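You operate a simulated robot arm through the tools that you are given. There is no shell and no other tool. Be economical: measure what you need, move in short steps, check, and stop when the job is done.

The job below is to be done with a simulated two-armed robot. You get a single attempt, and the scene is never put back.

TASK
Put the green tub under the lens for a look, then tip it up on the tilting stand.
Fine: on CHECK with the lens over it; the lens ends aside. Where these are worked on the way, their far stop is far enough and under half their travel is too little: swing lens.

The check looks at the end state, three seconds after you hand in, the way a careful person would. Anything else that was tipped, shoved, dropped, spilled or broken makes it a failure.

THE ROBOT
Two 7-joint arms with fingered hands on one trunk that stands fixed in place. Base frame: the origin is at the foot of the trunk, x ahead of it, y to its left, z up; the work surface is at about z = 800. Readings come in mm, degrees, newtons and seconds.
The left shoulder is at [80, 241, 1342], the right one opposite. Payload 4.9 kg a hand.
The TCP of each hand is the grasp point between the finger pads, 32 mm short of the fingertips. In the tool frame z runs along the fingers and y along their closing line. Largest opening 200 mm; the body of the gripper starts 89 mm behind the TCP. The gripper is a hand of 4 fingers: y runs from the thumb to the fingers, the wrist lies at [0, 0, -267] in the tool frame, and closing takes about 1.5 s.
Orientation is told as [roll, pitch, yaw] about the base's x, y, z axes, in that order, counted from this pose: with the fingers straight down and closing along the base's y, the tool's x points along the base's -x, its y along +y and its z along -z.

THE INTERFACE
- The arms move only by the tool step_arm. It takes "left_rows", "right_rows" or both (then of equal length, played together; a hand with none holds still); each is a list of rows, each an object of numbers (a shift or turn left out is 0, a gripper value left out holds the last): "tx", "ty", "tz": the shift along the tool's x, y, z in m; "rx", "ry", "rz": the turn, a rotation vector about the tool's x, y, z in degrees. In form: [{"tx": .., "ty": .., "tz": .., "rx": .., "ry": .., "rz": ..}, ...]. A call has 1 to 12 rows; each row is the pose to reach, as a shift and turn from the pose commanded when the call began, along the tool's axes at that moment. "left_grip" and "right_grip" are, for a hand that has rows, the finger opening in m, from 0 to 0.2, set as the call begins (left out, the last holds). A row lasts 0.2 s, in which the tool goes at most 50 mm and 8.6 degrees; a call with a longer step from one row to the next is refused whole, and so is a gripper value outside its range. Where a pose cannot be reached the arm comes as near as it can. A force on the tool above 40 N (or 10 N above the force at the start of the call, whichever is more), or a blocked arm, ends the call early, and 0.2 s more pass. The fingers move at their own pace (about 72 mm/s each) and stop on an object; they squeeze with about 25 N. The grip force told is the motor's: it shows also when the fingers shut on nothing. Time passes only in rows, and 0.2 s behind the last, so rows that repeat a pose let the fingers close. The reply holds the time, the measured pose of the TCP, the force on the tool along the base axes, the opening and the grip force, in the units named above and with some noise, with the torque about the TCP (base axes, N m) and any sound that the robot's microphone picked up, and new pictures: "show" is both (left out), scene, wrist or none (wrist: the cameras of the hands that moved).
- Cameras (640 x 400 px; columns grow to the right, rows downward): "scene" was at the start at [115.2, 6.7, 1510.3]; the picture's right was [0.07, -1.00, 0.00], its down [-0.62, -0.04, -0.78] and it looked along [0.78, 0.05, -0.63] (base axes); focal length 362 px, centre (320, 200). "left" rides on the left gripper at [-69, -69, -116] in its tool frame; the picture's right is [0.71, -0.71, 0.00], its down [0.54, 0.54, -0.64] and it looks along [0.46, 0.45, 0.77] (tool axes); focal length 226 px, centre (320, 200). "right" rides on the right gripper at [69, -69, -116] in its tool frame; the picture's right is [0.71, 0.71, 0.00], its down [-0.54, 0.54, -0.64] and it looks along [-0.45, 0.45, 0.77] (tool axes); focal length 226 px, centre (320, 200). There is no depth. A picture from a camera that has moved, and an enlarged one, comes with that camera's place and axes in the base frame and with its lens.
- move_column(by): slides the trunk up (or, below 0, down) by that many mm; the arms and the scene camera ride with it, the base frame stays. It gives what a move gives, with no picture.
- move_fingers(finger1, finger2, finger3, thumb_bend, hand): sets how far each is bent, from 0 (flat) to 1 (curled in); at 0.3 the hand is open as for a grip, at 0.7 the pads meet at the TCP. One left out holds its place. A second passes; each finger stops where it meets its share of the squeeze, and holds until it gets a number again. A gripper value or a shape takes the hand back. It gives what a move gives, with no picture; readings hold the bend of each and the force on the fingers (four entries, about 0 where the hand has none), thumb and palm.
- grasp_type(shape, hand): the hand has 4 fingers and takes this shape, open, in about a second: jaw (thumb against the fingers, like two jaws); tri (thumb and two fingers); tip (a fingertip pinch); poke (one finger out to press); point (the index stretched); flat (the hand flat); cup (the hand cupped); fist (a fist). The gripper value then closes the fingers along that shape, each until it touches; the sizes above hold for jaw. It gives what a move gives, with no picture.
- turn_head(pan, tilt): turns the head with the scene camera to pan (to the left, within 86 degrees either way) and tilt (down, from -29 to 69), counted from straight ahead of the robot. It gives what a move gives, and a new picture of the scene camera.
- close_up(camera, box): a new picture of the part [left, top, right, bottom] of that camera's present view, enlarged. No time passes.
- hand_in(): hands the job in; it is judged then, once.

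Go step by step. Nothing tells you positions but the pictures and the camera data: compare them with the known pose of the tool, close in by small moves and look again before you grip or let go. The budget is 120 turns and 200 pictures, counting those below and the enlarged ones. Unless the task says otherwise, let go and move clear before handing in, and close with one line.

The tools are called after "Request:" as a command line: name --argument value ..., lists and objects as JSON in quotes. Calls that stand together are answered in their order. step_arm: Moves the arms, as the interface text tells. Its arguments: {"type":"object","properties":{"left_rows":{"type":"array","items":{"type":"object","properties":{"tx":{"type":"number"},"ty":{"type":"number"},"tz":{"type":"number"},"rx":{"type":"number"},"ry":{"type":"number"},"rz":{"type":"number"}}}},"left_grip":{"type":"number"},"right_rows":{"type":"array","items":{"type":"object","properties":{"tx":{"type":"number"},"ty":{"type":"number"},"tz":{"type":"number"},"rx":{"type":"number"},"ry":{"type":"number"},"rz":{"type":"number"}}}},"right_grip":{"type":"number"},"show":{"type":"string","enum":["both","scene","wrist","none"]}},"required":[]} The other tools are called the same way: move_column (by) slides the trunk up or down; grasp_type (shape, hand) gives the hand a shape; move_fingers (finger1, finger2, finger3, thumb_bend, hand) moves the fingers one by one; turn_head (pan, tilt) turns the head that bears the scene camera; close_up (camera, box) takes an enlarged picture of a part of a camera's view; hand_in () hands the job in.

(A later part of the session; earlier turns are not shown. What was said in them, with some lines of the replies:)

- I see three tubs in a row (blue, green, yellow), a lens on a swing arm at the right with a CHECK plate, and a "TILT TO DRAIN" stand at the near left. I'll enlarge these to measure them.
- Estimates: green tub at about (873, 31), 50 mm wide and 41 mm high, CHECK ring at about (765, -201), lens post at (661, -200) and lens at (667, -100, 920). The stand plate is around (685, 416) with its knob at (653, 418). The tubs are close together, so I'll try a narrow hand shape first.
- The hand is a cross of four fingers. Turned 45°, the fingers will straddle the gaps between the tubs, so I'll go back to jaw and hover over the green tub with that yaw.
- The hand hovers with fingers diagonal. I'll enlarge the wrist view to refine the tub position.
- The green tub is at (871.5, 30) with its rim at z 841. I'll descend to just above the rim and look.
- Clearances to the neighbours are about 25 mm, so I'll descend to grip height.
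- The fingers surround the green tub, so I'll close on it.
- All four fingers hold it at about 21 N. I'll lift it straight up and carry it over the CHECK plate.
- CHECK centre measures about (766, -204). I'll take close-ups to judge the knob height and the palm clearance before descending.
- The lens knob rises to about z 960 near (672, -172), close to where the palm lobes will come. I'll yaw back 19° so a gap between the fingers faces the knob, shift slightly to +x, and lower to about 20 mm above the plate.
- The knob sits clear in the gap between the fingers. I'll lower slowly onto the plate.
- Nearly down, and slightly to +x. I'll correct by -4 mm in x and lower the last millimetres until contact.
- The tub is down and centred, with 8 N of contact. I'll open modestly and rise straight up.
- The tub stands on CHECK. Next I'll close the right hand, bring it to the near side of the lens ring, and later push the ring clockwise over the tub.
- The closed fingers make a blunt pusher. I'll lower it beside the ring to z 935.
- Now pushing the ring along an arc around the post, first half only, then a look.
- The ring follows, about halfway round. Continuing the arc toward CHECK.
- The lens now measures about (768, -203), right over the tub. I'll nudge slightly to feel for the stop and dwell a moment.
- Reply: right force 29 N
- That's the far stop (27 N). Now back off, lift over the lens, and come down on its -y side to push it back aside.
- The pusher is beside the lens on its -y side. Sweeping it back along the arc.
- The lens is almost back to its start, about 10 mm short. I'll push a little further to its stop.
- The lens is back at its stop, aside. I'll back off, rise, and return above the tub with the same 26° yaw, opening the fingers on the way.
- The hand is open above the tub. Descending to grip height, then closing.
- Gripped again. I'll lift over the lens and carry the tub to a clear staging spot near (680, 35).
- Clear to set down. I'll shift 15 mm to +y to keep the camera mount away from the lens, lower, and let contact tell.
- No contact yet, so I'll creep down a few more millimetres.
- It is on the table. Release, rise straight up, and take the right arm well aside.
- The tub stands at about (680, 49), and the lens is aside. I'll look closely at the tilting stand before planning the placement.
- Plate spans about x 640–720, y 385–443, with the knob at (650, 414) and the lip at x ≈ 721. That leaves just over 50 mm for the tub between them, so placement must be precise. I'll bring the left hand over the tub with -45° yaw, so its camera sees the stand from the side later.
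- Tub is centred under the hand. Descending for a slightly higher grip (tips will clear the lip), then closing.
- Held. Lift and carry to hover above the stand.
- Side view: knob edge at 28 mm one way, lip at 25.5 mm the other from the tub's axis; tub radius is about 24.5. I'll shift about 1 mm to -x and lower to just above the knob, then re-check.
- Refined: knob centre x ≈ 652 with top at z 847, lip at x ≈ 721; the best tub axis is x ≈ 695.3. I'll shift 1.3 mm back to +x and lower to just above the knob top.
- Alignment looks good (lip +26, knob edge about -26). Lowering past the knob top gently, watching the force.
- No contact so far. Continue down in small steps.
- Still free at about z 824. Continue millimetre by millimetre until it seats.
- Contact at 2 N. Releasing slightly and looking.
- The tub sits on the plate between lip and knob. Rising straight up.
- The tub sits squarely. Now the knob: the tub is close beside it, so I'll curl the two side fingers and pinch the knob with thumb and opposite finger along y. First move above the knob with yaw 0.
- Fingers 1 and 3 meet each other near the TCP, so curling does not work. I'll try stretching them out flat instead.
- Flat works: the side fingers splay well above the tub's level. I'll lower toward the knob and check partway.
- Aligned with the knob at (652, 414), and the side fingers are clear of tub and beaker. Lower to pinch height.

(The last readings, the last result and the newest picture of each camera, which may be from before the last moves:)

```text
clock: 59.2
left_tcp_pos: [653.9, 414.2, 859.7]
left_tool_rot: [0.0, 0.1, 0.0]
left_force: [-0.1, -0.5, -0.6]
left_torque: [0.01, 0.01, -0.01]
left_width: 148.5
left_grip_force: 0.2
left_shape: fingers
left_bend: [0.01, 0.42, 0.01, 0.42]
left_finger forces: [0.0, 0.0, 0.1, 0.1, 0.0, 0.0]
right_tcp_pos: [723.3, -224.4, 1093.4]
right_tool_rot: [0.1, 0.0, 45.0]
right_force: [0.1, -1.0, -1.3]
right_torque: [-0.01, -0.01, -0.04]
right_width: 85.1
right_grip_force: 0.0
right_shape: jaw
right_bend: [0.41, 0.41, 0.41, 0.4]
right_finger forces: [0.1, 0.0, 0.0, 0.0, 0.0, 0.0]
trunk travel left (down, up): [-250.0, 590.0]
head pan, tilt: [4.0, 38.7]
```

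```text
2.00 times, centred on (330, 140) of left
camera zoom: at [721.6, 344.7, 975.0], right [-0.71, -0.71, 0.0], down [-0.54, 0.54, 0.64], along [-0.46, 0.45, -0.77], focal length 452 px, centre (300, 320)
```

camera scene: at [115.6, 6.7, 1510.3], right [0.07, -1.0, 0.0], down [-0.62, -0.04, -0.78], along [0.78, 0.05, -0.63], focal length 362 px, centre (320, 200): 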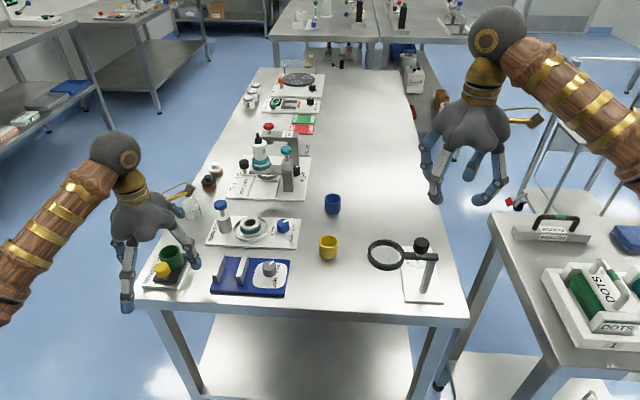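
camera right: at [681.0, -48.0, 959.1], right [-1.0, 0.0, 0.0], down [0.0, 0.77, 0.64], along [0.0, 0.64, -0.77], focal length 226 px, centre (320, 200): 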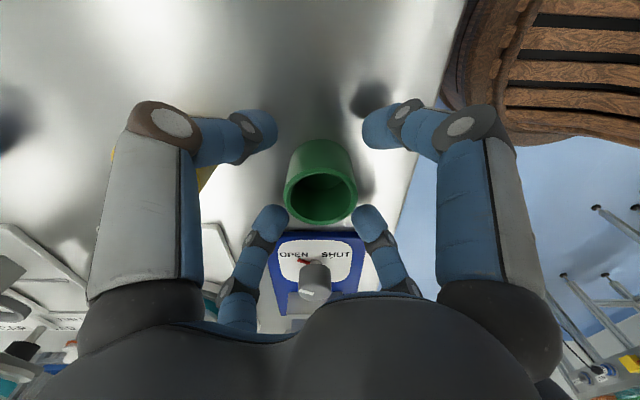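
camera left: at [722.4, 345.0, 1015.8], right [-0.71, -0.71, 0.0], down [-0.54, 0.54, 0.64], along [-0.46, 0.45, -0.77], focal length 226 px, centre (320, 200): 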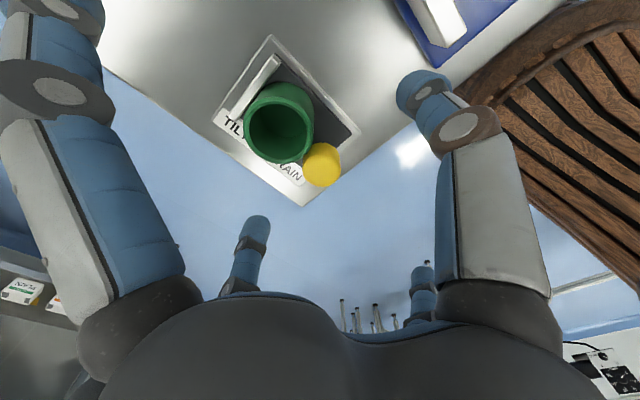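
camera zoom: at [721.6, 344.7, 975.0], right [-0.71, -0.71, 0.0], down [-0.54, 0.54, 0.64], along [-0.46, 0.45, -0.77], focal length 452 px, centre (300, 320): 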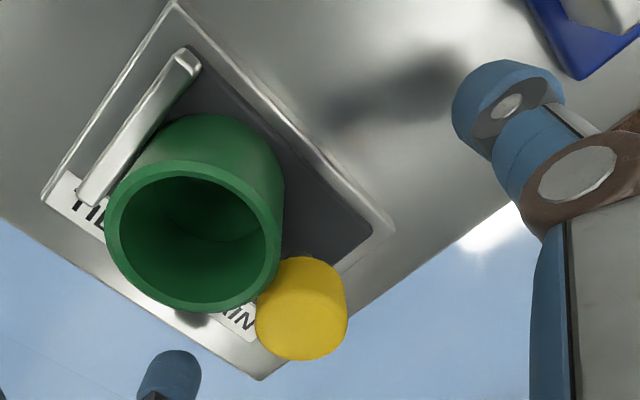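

Thumb and opposite finger straddle the knob. Closing these two on it.

Request:
step_arm --left_rows '[{"tz": 0.003}]' --show "none"

Request:
move_fingers --hand "left" --finger2 0.68 --thumb_bend 0.68

Request:
close_up --camera "scene" --box '[100, 200, 240, 310]'

Request:
close_up --camera "left" --box '[180, 40, 480, 240]'

```text
clock: 59.6
left_tcp_pos: [652.4, 413.1, 854.7]
left_tool_rot: [0.0, -0.1, 0.2]
left_force: [0.0, 0.5, 0.5]
left_torque: [0.02, 0.0, 0.01]
left_width: 148.5
left_grip_force: 0.1
left_shape: fingers
left_bend: [0.01, 0.42, 0.01, 0.42]
left_finger forces: [0.1, 0.0, 0.0, 0.1, 0.0, 0.0]
right_tcp_pos: [723.9, -222.7, 1092.0]
right_tool_rot: [0.0, 0.1, 45.2]
right_force: [0.4, 0.3, -0.5]
right_torque: [0.0, 0.0, -0.05]
right_width: 84.9
right_grip_force: 0.0
right_shape: jaw
right_bend: [0.41, 0.41, 0.41, 0.4]
right_finger forces: [0.0, 0.0, 0.0, 0.0, 0.0, 0.1]
trunk travel left (down, up): [-250.0, 590.0]
head pan, tilt: [4.0, 38.7]
```

```text
clock: 60.6
left_tcp_pos: [653.1, 412.3, 855.5]
left_tool_rot: [0.0, 0.0, 0.0]
left_force: [2.1, -2.0, 6.8]
left_torque: [-0.17, -0.1, 0.07]
left_width: 129.1
left_grip_force: 11.7
left_shape: fingers
left_bend: [0.01, 0.6, 0.01, 0.65]
left_finger forces: [0.0, 5.9, 0.0, 0.0, 17.4, 0.0]
right_tcp_pos: [722.1, -222.6, 1093.0]
right_tool_rot: [0.0, 0.0, 44.9]
right_force: [0.4, -0.4, 0.0]
right_torque: [-0.01, 0.02, 0.01]
right_width: 84.8
right_grip_force: 0.0
right_shape: jaw
right_bend: [0.41, 0.41, 0.41, 0.4]
right_finger forces: [0.0, 0.0, 0.0, 0.0, 0.0, 0.0]
trunk travel left (down, up): [-250.0, 590.0]
head pan, tilt: [4.0, 38.7]
```

```text
3.64 times, centred on (170, 255) of scene
camera zoom: at [114.7, 6.0, 1510.4], right [0.07, -1.0, 0.0], down [-0.62, -0.04, -0.78], along [0.78, 0.05, -0.63], focal length 1317 px, centre (866, 0)
```

zoom: 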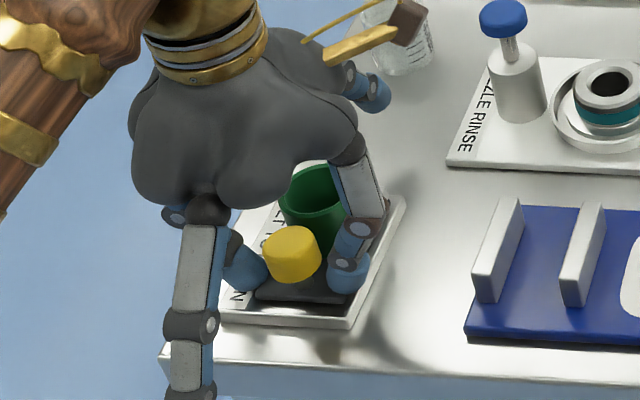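

```text
2.00 times, centred on (330, 140) of left
camera zoom: at [721.1, 344.2, 972.9], right [-0.71, -0.71, 0.0], down [-0.54, 0.54, 0.64], along [-0.45, 0.45, -0.77], focal length 452 px, centre (300, 320)
```

zoom: 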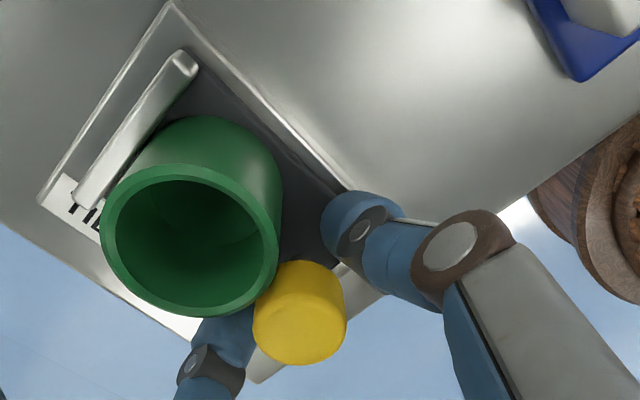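

The thumb seems to be pressing on the plate rather than the knob. I'll open, raise 8 mm and close again.

Request:
move_fingers --hand "left" --finger2 0.5 --thumb_bend 0.5

Request:
step_arm --left_rows '[{"tz": -0.005}, {"tz": -0.009}]' --show "none"

Request:
move_fingers --hand "left" --finger2 0.68 --thumb_bend 0.68

Request:
close_up --camera "scene" --box '[120, 220, 220, 300]'

Request:
close_up --camera "left" --box '[220, 90, 420, 240]'

```text
clock: 61.6
left_tcp_pos: [653.0, 413.4, 856.4]
left_tool_rot: [-0.1, 0.0, 0.0]
left_force: [0.3, 0.0, -0.6]
left_torque: [0.0, 0.01, -0.03]
left_width: 139.8
left_grip_force: 0.0
left_shape: fingers
left_bend: [0.01, 0.5, 0.01, 0.5]
left_finger forces: [0.0, 0.1, 0.0, 0.0, 0.0, 0.0]
right_tcp_pos: [723.4, -222.5, 1093.8]
right_tool_rot: [0.0, 0.0, 45.0]
right_force: [-1.0, 0.6, -0.2]
right_torque: [0.01, -0.04, 0.02]
right_width: 85.0
right_grip_force: 0.0
right_shape: jaw
right_bend: [0.41, 0.41, 0.41, 0.4]
right_finger forces: [0.1, 0.1, 0.0, 0.0, 0.0, 0.0]
trunk travel left (down, up): [-250.0, 590.0]
head pan, tilt: [4.0, 38.7]
```

```text
clock: 62.2
left_tcp_pos: [652.7, 412.5, 864.8]
left_tool_rot: [0.0, 0.1, 0.0]
left_force: [-0.5, 0.0, 0.5]
left_torque: [0.0, -0.02, -0.03]
left_width: 140.1
left_grip_force: 0.1
left_shape: fingers
left_bend: [0.01, 0.5, 0.01, 0.5]
left_finger forces: [0.0, 0.1, 0.0, 0.0, 0.0, 0.1]
right_tcp_pos: [724.3, -223.9, 1093.3]
right_tool_rot: [0.0, -0.1, 45.1]
right_force: [0.4, 0.0, 0.0]
right_torque: [0.01, 0.01, -0.01]
right_width: 84.9
right_grip_force: 0.0
right_shape: jaw
right_bend: [0.41, 0.41, 0.41, 0.4]
right_finger forces: [0.1, 0.0, 0.0, 0.0, 0.0, 0.0]
trunk travel left (down, up): [-250.0, 590.0]
head pan, tilt: [4.0, 38.7]
```

```text
clock: 63.2
left_tcp_pos: [652.9, 412.7, 865.0]
left_tool_rot: [-0.1, 0.0, 0.0]
left_force: [0.0, -0.9, -1.3]
left_torque: [-0.02, -0.03, 0.04]
left_width: 128.4
left_grip_force: 4.9
left_shape: fingers
left_bend: [0.01, 0.64, 0.01, 0.66]
left_finger forces: [0.0, 4.8, 0.0, 0.1, 5.4, 0.0]
right_tcp_pos: [724.2, -223.8, 1093.4]
right_tool_rot: [0.0, 0.1, 45.1]
right_force: [0.1, 0.1, -0.3]
right_torque: [0.02, 0.03, 0.01]
right_width: 85.2
right_grip_force: 0.1
right_shape: jaw
right_bend: [0.41, 0.41, 0.41, 0.4]
right_finger forces: [0.0, 0.0, 0.0, 0.1, 0.0, 0.0]
trunk travel left (down, up): [-250.0, 590.0]
head pan, tilt: [4.0, 38.7]
```

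```text
5.00 times, centred on (170, 260) of scene
camera zoom: at [115.3, 6.6, 1510.2], right [0.07, -1.0, 0.0], down [-0.62, -0.04, -0.78], along [0.78, 0.05, -0.63], focal length 1810 px, centre (1070, -100)
```

zoom: 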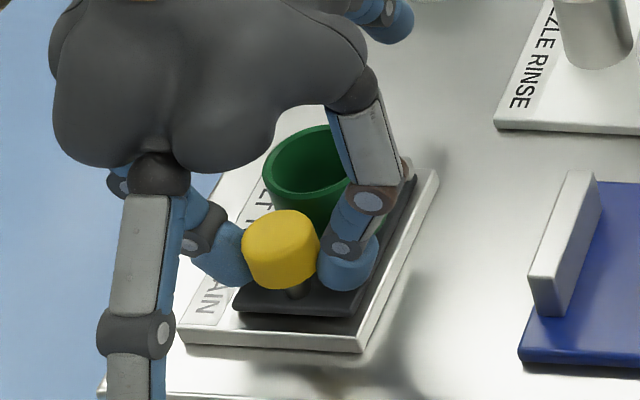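

```text
2.67 times, centred on (320, 165) of left
camera zoom: at [721.4, 344.6, 981.2], right [-0.71, -0.71, 0.0], down [-0.54, 0.54, 0.64], along [-0.46, 0.45, -0.77], focal length 603 px, centre (320, 293)
```

zoom: 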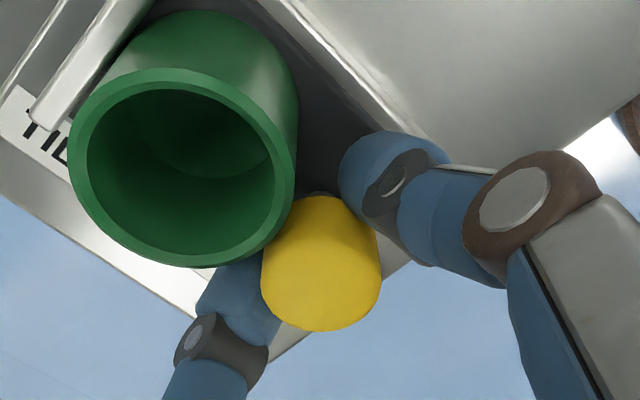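

Both pads now touch the knob evenly. Squeezing more firmly before lifting.

Request:
move_fingers --hand "left" --finger2 0.85 --thumb_bend 0.85

Request:
close_up --camera "scene" --box '[120, 220, 220, 300]'

```text
clock: 64.2
left_tcp_pos: [652.8, 411.0, 862.8]
left_tool_rot: [-0.1, 0.1, -0.1]
left_force: [8.0, -20.3, -5.9]
left_torque: [-0.38, -0.17, 0.12]
left_width: 127.5
left_grip_force: 15.7
left_shape: fingers
left_bend: [0.01, 0.65, 0.01, 0.65]
left_finger forces: [0.0, 6.3, 0.0, 0.0, 25.2, 0.0]
right_tcp_pos: [724.5, -225.5, 1091.8]
right_tool_rot: [0.1, -0.1, 45.0]
right_force: [-0.3, -0.4, 0.3]
right_torque: [0.01, -0.01, -0.01]
right_width: 84.9
right_grip_force: 0.1
right_shape: jaw
right_bend: [0.41, 0.41, 0.41, 0.4]
right_finger forces: [0.0, 0.0, 0.0, 0.1, 0.0, 0.0]
trunk travel left (down, up): [-250.0, 590.0]
head pan, tilt: [4.0, 38.7]
```

```text
5.00 times, centred on (170, 260) of scene
camera zoom: at [116.6, 4.6, 1510.1], right [0.07, -1.0, 0.0], down [-0.63, -0.04, -0.78], along [0.78, 0.05, -0.63], focal length 1810 px, centre (1070, -100)
```

zoom: 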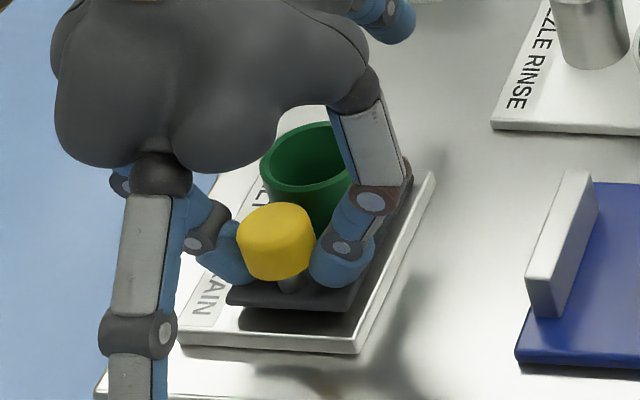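

The grip is lopsided (thumb 25 N, finger 6 N), so I'll ease the thumb and then lift the knob along an arc about the far (lip) edge.

Request:
move_fingers --hand "left" --thumb_bend 0.69

Request:
step_arm --left_rows '[{"tx": -0.0031, "tz": -0.006, "ry": 2.5}, {"tx": -0.0068, "tz": -0.0118, "ry": 5}, {"tx": -0.011, "tz": -0.0172, "ry": 7.5}, {"tx": -0.0155, "tz": -0.0223, "ry": 10}]'

Request:
close_up --camera "scene" --box '[120, 210, 220, 300]'

```text
clock: 65.2
left_tcp_pos: [651.4, 415.3, 865.2]
left_tool_rot: [0.0, 0.1, 0.0]
left_force: [4.0, -1.7, -2.6]
left_torque: [-0.12, -0.07, 0.04]
left_width: 128.1
left_grip_force: 6.0
left_shape: fingers
left_bend: [0.01, 0.66, 0.01, 0.67]
left_finger forces: [0.0, 6.2, 0.0, 0.0, 6.3, 0.0]
right_tcp_pos: [723.9, -224.3, 1092.2]
right_tool_rot: [0.0, 0.1, 45.0]
right_force: [1.1, -0.4, -0.1]
right_torque: [0.0, 0.0, 0.0]
right_width: 84.6
right_grip_force: 0.1
right_shape: jaw
right_bend: [0.41, 0.41, 0.41, 0.4]
right_finger forces: [0.1, 0.0, 0.0, 0.1, 0.0, 0.0]
trunk travel left (down, up): [-250.0, 590.0]
head pan, tilt: [4.0, 38.7]
```

```text
clock: 66.2
left_tcp_pos: [669.6, 413.1, 886.9]
left_tool_rot: [0.0, 10.1, 0.0]
left_force: [3.9, -2.8, -5.4]
left_torque: [-0.11, -0.06, 0.07]
left_width: 128.1
left_grip_force: 6.7
left_shape: fingers
left_bend: [0.01, 0.65, 0.01, 0.67]
left_finger forces: [0.0, 6.3, 0.1, 0.1, 6.6, 0.0]
right_tcp_pos: [725.2, -223.1, 1091.8]
right_tool_rot: [0.0, 0.1, 45.0]
right_force: [-0.8, -0.3, 0.0]
right_torque: [0.0, 0.03, 0.0]
right_width: 85.0
right_grip_force: 0.0
right_shape: jaw
right_bend: [0.41, 0.41, 0.41, 0.4]
right_finger forces: [0.1, 0.1, 0.0, 0.0, 0.0, 0.0]
trunk travel left (down, up): [-250.0, 590.0]
head pan, tilt: [4.0, 38.7]
camera scene: at [116.7, 6.3, 1510.1], right [0.07, -1.0, 0.0], down [-0.63, -0.04, -0.78], along [0.78, 0.05, -0.63], focal length 362 px, centre (320, 200)
camera left: at [757.2, 345.0, 989.4], right [-0.7, -0.71, 0.12], down [-0.42, 0.54, 0.73], along [-0.58, 0.45, -0.67], focal length 226 px, centre (320, 200)
```

scene: 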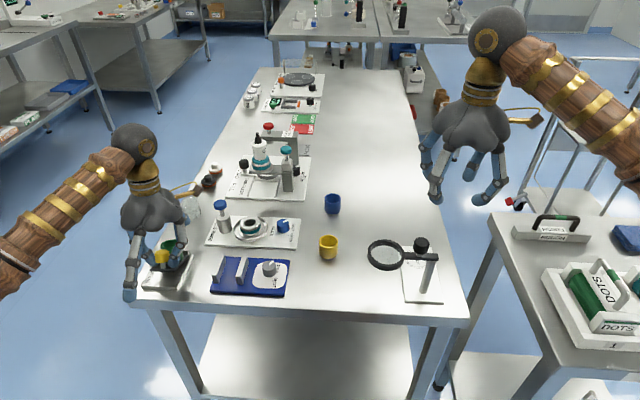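
left: 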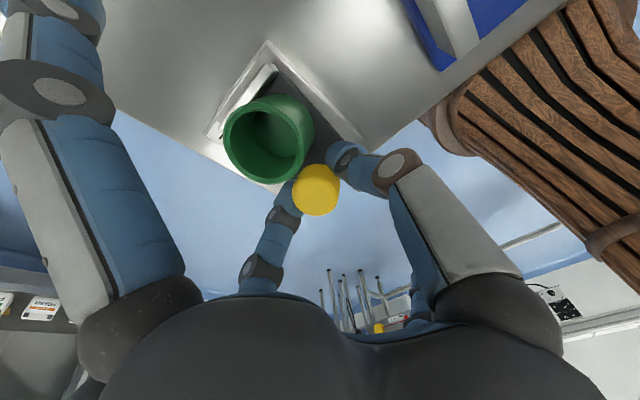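

```text
4.44 times, centred on (170, 255) of scene
camera zoom: at [116.7, 6.3, 1510.1], right [0.07, -1.0, 0.0], down [-0.63, -0.04, -0.78], along [0.78, 0.05, -0.63], focal length 1609 px, centre (987, -44)
```

zoom: 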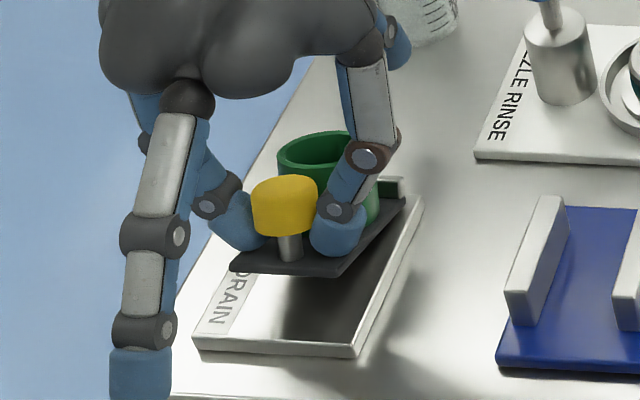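

The plate tilts smoothly (about 25°) with the tub resting in place. Continuing the arc while watching for the stop.

Request:
step_arm --left_rows '[{"tx": -0.0045, "tz": -0.0055, "ry": 2.5}, {"tx": -0.0089, "tz": -0.0108, "ry": 5}]' --show "none"

Request:
close_up --camera "scene" --box '[120, 210, 220, 300]'

```text
clock: 66.8
left_tcp_pos: [681.3, 412.8, 895.4]
left_tool_rot: [-0.1, 15.1, 0.1]
left_force: [3.7, -0.4, -5.6]
left_torque: [-0.08, -0.11, 0.01]
left_width: 128.1
left_grip_force: 6.0
left_shape: fingers
left_bend: [0.01, 0.65, 0.01, 0.67]
left_finger forces: [0.0, 6.3, 0.0, 0.0, 5.9, 0.0]
right_tcp_pos: [725.4, -223.2, 1091.0]
right_tool_rot: [0.0, 0.1, 45.2]
right_force: [0.1, -0.6, 0.1]
right_torque: [-0.01, -0.01, 0.0]
right_width: 84.8
right_grip_force: 0.2
right_shape: jaw
right_bend: [0.41, 0.41, 0.41, 0.4]
right_finger forces: [0.0, 0.0, 0.0, 0.0, 0.1, 0.0]
trunk travel left (down, up): [-250.0, 590.0]
head pan, tilt: [4.0, 38.7]
```

```text
4.44 times, centred on (170, 255) of scene
camera zoom: at [116.7, 6.8, 1510.1], right [0.07, -1.0, 0.0], down [-0.63, -0.04, -0.78], along [0.78, 0.05, -0.63], focal length 1609 px, centre (987, -44)
```

zoom: 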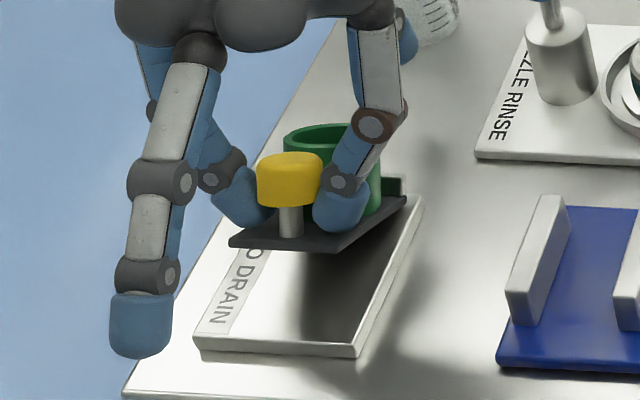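

About 35° now with steady light force. A little further to find the stop.

Request:
step_arm --left_rows '[{"tx": -0.0023, "tz": -0.0027, "ry": 1.2}, {"tx": -0.0046, "tz": -0.0053, "ry": 2.5}]' --show "none"

Request:
close_up --camera "scene" --box '[120, 210, 220, 300]'

```text
clock: 67.4
left_tcp_pos: [685.3, 413.9, 900.0]
left_tool_rot: [0.0, 17.6, 0.1]
left_force: [2.2, -2.0, -6.0]
left_torque: [-0.06, -0.05, 0.04]
left_width: 128.2
left_grip_force: 5.8
left_shape: fingers
left_bend: [0.01, 0.65, 0.01, 0.67]
left_finger forces: [0.0, 6.6, 0.0, 0.0, 6.0, 0.1]
right_tcp_pos: [724.5, -222.3, 1092.1]
right_tool_rot: [0.0, 0.0, 45.0]
right_force: [0.3, -0.1, -0.6]
right_torque: [-0.04, 0.01, -0.04]
right_width: 84.6
right_grip_force: 0.0
right_shape: jaw
right_bend: [0.41, 0.41, 0.41, 0.4]
right_finger forces: [0.0, 0.0, 0.0, 0.0, 0.1, 0.1]
trunk travel left (down, up): [-250.0, 590.0]
head pan, tilt: [4.0, 38.7]
```

```text
4.44 times, centred on (170, 255) of scene
camera zoom: at [116.2, 7.0, 1510.2], right [0.07, -1.0, 0.0], down [-0.63, -0.04, -0.78], along [0.78, 0.05, -0.63], focal length 1609 px, centre (987, -44)
```

zoom: 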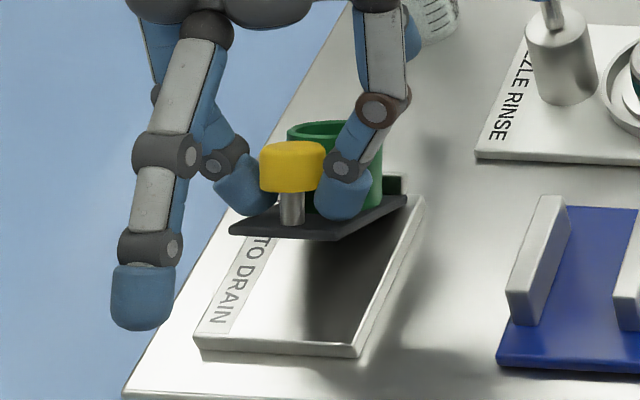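

About 38°, still smooth. One more small step.

Request:
step_arm --left_rows '[{"tx": -0.0025, "tz": -0.0026, "ry": 1.2}, {"tx": -0.005, "tz": -0.0051, "ry": 2.5}]' --show "wrist"

Request:
close_up --camera "scene" --box '[120, 210, 220, 300]'

```text
clock: 68.0
left_tcp_pos: [690.4, 414.0, 900.9]
left_tool_rot: [0.0, 20.2, 0.0]
left_force: [-9.1, -2.1, -17.2]
left_torque: [-0.09, 0.09, -0.04]
left_width: 128.5
left_grip_force: 7.5
left_shape: fingers
left_bend: [0.01, 0.65, 0.01, 0.67]
left_finger forces: [0.0, 7.5, 0.1, 0.1, 7.2, 0.0]
right_tcp_pos: [723.7, -222.3, 1092.7]
right_tool_rot: [0.0, 0.1, 45.1]
right_force: [0.1, 0.0, 0.5]
right_torque: [0.0, 0.0, -0.01]
right_width: 84.8
right_grip_force: 0.1
right_shape: jaw
right_bend: [0.41, 0.41, 0.41, 0.4]
right_finger forces: [0.1, 0.1, 0.0, 0.0, 0.0, 0.0]
trunk travel left (down, up): [-250.0, 590.0]
head pan, tilt: [4.0, 38.7]
camera left: at [794.8, 345.5, 987.5], right [-0.66, -0.71, 0.24], down [-0.29, 0.54, 0.79], along [-0.69, 0.45, -0.56], focal length 226 px, centre (320, 200)
```

left: 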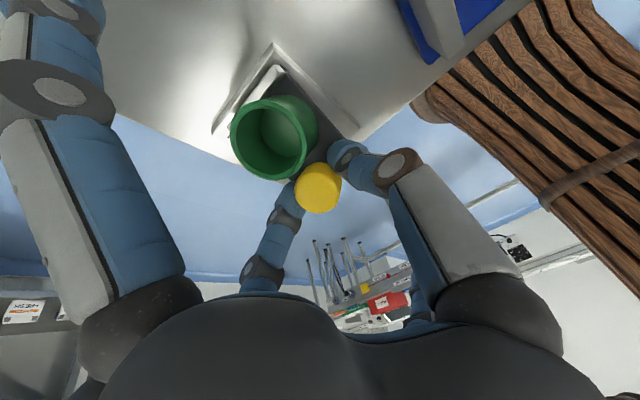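

```text
4.44 times, centred on (170, 255) of scene
camera zoom: at [115.7, 7.5, 1510.0], right [0.07, -1.0, 0.0], down [-0.63, -0.04, -0.78], along [0.78, 0.05, -0.63], focal length 1609 px, centre (987, -44)
```

zoom: 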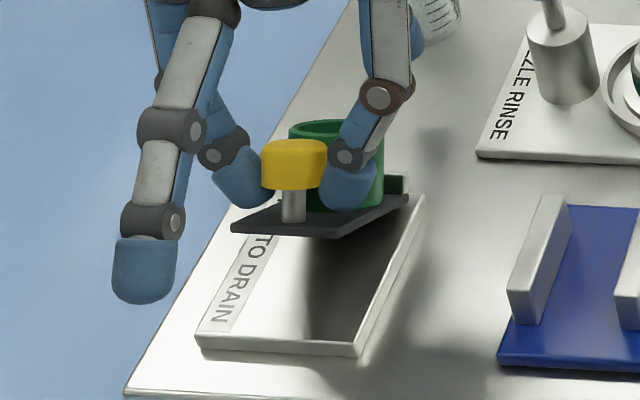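

The force rise marks the stop, at about 40°. Before letting go, I'll back off slightly to check whether the plate holds itself by friction.

Request:
step_arm --left_rows '[{"tx": 0.002, "tz": 0.003}, {"tx": 0.002, "tz": 0.004}]' --show "none"

Request:
close_up --camera "scene" --box '[120, 210, 220, 300]'

```text
clock: 68.6
left_tcp_pos: [688.6, 412.0, 900.9]
left_tool_rot: [0.1, 20.0, 0.0]
left_force: [1.8, 0.5, -4.3]
left_torque: [-0.02, -0.09, 0.02]
left_width: 128.5
left_grip_force: 6.3
left_shape: fingers
left_bend: [0.01, 0.65, 0.01, 0.67]
left_finger forces: [0.1, 6.8, 0.1, 0.0, 6.1, 0.0]
right_tcp_pos: [723.7, -222.4, 1092.9]
right_tool_rot: [-0.1, 0.0, 44.9]
right_force: [-0.1, 0.3, 0.3]
right_torque: [-0.06, -0.01, -0.05]
right_width: 84.9
right_grip_force: 0.1
right_shape: jaw
right_bend: [0.41, 0.41, 0.41, 0.4]
right_finger forces: [0.1, 0.1, 0.0, 0.0, 0.1, 0.0]
trunk travel left (down, up): [-250.0, 590.0]
head pan, tilt: [4.0, 38.7]
```

```text
4.44 times, centred on (170, 255) of scene
camera zoom: at [116.2, 7.0, 1510.3], right [0.07, -1.0, 0.0], down [-0.63, -0.04, -0.78], along [0.78, 0.05, -0.63], focal length 1609 px, centre (987, -44)
```

zoom: 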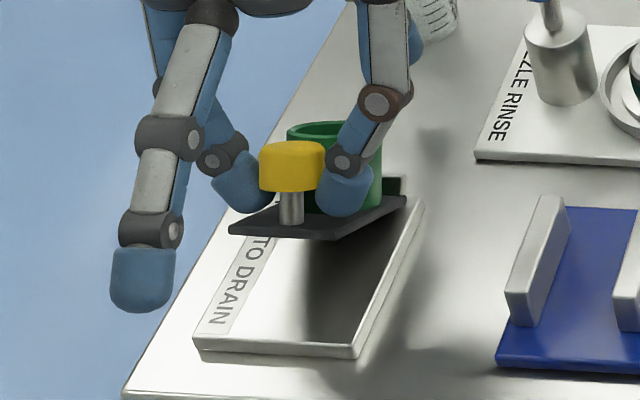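

Still unclear; a few millimetres more.

Request:
step_arm --left_rows '[{"tx": 0.001, "tz": 0.002}, {"tx": 0.002, "tz": 0.004}]' --show "none"

Request:
close_up --camera "scene" --box '[120, 210, 220, 300]'

```text
clock: 69.2
left_tcp_pos: [685.2, 414.0, 895.8]
left_tool_rot: [0.1, 20.0, 0.1]
left_force: [3.2, -0.1, -2.1]
left_torque: [-0.05, -0.09, 0.0]
left_width: 128.1
left_grip_force: 6.2
left_shape: fingers
left_bend: [0.01, 0.65, 0.01, 0.67]
left_finger forces: [0.0, 6.2, 0.0, 0.0, 6.5, 0.0]
right_tcp_pos: [724.8, -223.5, 1092.5]
right_tool_rot: [-0.1, 0.1, 45.2]
right_force: [0.6, 0.6, -0.1]
right_torque: [-0.02, -0.02, -0.01]
right_width: 84.9
right_grip_force: 0.1
right_shape: jaw
right_bend: [0.41, 0.41, 0.41, 0.4]
right_finger forces: [0.1, 0.0, 0.0, 0.0, 0.1, 0.0]
trunk travel left (down, up): [-250.0, 590.0]
head pan, tilt: [4.0, 38.7]
```

```text
4.44 times, centred on (170, 255) of scene
camera zoom: at [115.8, 6.8, 1510.3], right [0.07, -1.0, 0.0], down [-0.62, -0.04, -0.78], along [0.78, 0.05, -0.63], focal length 1609 px, centre (987, -44)
```

zoom: 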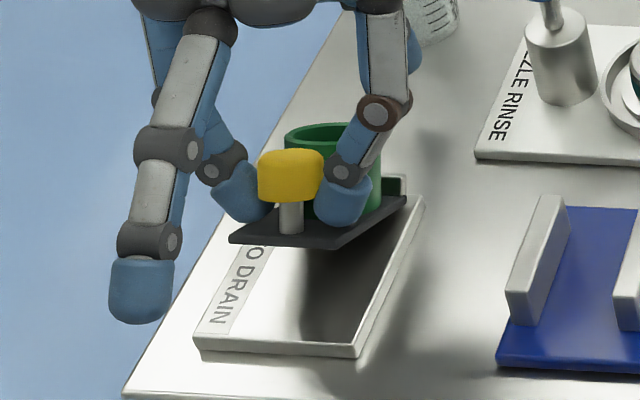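

Resolved along the arc, the force flips sign (about -1 N up, +0.9 N down), so hinge friction should hold the plate. I'll push back up to the stop, then ease the fingers open slightly and watch.

Request:
step_arm --left_rows '[{"tx": -0.002, "tz": -0.004}, {"tx": -0.004, "tz": -0.0075}]' --show "none"

Request:
move_fingers --hand "left" --finger2 0.62 --thumb_bend 0.63

Request:
close_up --camera "scene" --box '[120, 210, 220, 300]'

```text
clock: 69.8
left_tcp_pos: [690.3, 414.9, 900.5]
left_tool_rot: [-0.1, 20.2, 0.0]
left_force: [-6.4, -2.2, -13.8]
left_torque: [-0.11, 0.0, 0.03]
left_width: 128.5
left_grip_force: 8.1
left_shape: fingers
left_bend: [0.01, 0.65, 0.01, 0.67]
left_finger forces: [0.0, 7.6, 0.2, 0.1, 7.3, 0.0]
right_tcp_pos: [723.8, -221.5, 1091.9]
right_tool_rot: [0.0, 0.1, 45.1]
right_force: [-0.1, -0.1, -0.4]
right_torque: [-0.01, 0.04, -0.02]
right_width: 84.7
right_grip_force: 0.0
right_shape: jaw
right_bend: [0.41, 0.41, 0.41, 0.4]
right_finger forces: [0.0, 0.0, 0.0, 0.0, 0.0, 0.0]
trunk travel left (down, up): [-250.0, 590.0]
head pan, tilt: [4.0, 38.7]
```

```text
clock: 70.8
left_tcp_pos: [691.5, 413.8, 902.0]
left_tool_rot: [0.1, 20.0, 0.0]
left_force: [0.2, -0.4, -0.4]
left_torque: [0.0, -0.02, 0.02]
left_width: 129.6
left_grip_force: 0.1
left_shape: fingers
left_bend: [0.01, 0.62, 0.01, 0.63]
left_finger forces: [0.0, 0.0, 0.1, 0.0, 0.1, 0.1]
right_tcp_pos: [723.0, -223.1, 1091.8]
right_tool_rot: [0.0, 0.0, 45.2]
right_force: [0.5, -0.5, -0.1]
right_torque: [-0.02, -0.02, 0.01]
right_width: 85.0
right_grip_force: 0.0
right_shape: jaw
right_bend: [0.41, 0.41, 0.41, 0.4]
right_finger forces: [0.0, 0.0, 0.0, 0.0, 0.0, 0.1]
trunk travel left (down, up): [-250.0, 590.0]
head pan, tilt: [4.0, 38.7]
```

```text
4.44 times, centred on (170, 255) of scene
camera zoom: at [115.4, 6.7, 1510.2], right [0.07, -1.0, 0.0], down [-0.62, -0.04, -0.78], along [0.78, 0.05, -0.63], focal length 1609 px, centre (987, -44)
```

zoom: 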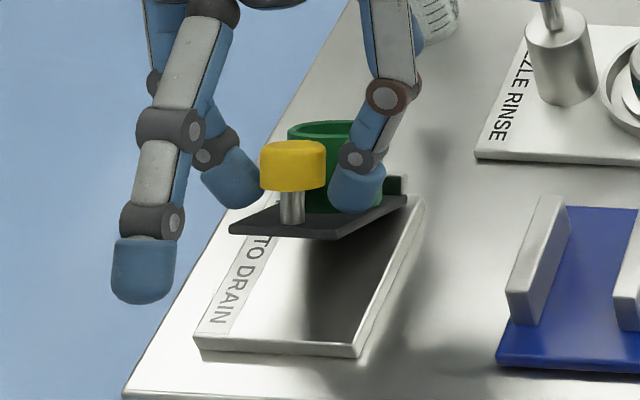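

The plate holds on its own. Open the fingers wider and rise vertically clear.

Request:
move_fingers --hand "left" --finger2 0.42 --thumb_bend 0.42

Request:
step_arm --left_rows '[{"tx": 0.0034, "tz": -0.0094}, {"tx": 0.0103, "tz": -0.0282}, {"tx": 0.0205, "tz": -0.0564}, {"tx": 0.0342, "tz": -0.094}, {"tx": 0.0479, "tz": -0.132}, {"tx": 0.0616, "tz": -0.169}]'

Request:
close_up --camera "scene" --box '[120, 210, 220, 300]'

```text
clock: 71.8
left_tcp_pos: [690.7, 413.3, 901.5]
left_tool_rot: [0.0, 19.9, 0.0]
left_force: [-0.1, -0.1, 1.0]
left_torque: [-0.01, 0.0, 0.01]
left_width: 148.4
left_grip_force: 0.1
left_shape: fingers
left_bend: [0.01, 0.42, 0.01, 0.42]
left_finger forces: [0.1, 0.1, 0.0, 0.0, 0.0, 0.1]
right_tcp_pos: [723.1, -223.8, 1093.5]
right_tool_rot: [0.0, 0.1, 45.0]
right_force: [-0.3, 0.0, -0.7]
right_torque: [0.01, 0.01, 0.0]
right_width: 84.7
right_grip_force: 0.0
right_shape: jaw
right_bend: [0.41, 0.41, 0.41, 0.4]
right_finger forces: [0.1, 0.1, 0.1, 0.1, 0.1, 0.1]
trunk travel left (down, up): [-250.0, 590.0]
head pan, tilt: [4.0, 38.7]
```

```text
clock: 73.2
left_tcp_pos: [688.8, 413.7, 1084.1]
left_tool_rot: [0.0, 20.1, 0.1]
left_force: [-0.5, -0.4, 0.4]
left_torque: [0.0, -0.03, 0.0]
left_width: 148.3
left_grip_force: 0.1
left_shape: fingers
left_bend: [0.01, 0.42, 0.01, 0.42]
left_finger forces: [0.0, 0.0, 0.1, 0.0, 0.0, 0.0]
right_tcp_pos: [722.9, -223.7, 1093.5]
right_tool_rot: [0.0, 0.0, 45.1]
right_force: [0.2, 0.8, -0.4]
right_torque: [0.01, 0.02, 0.02]
right_width: 85.1
right_grip_force: 0.1
right_shape: jaw
right_bend: [0.41, 0.41, 0.41, 0.4]
right_finger forces: [0.0, 0.1, 0.0, 0.0, 0.0, 0.0]
trunk travel left (down, up): [-250.0, 590.0]
head pan, tilt: [4.0, 38.7]
camera scene: at [114.1, 5.7, 1510.3], right [0.07, -1.0, 0.0], down [-0.62, -0.04, -0.78], along [0.78, 0.05, -0.63], focal length 362 px, centre (320, 200)
camera left: at [792.7, 343.5, 1170.0], right [-0.66, -0.71, 0.24], down [-0.29, 0.54, 0.79], along [-0.69, 0.45, -0.56], focal length 226 px, centre (320, 200)
```

scene: 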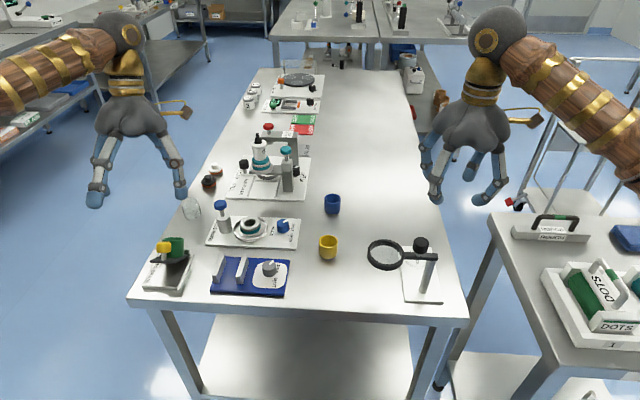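
left: 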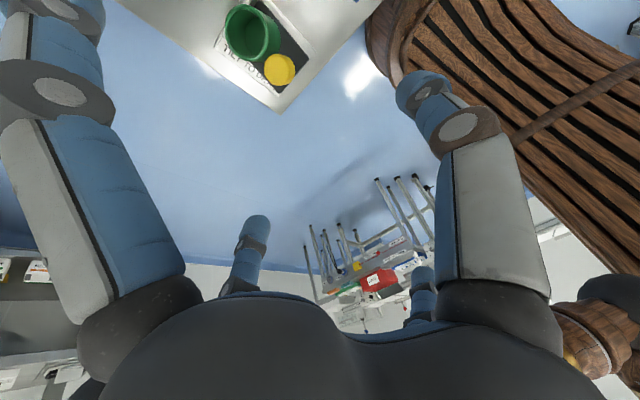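

```text
4.44 times, centred on (170, 255) of scene
camera zoom: at [114.1, 5.7, 1510.3], right [0.07, -1.0, 0.0], down [-0.62, -0.04, -0.78], along [0.78, 0.05, -0.63], focal length 1609 px, centre (987, -44)
```

zoom: 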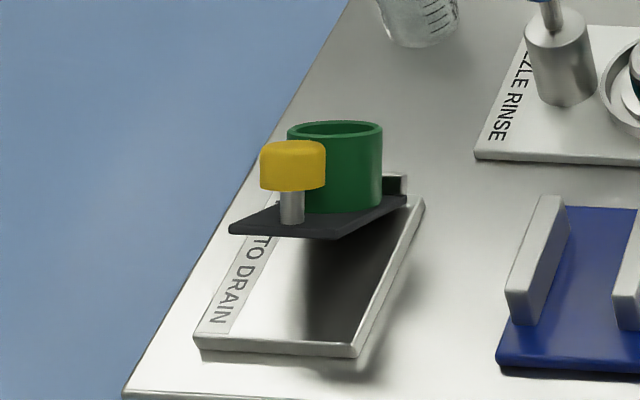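

The plate stays tipped with the green tub held against the lip. The lens is aside, the other tubs are untouched, and both hands are clear, so I'm handing in.

Request:
hand_in

```text
The job is handed in.
```

I set the green tub on CHECK and swung the lens over it to its stop, then swung the lens back aside. The tub now sits tipped up on the tilting stand, which stayed up after I let go; I've handed the job in, but no verdict has come back.
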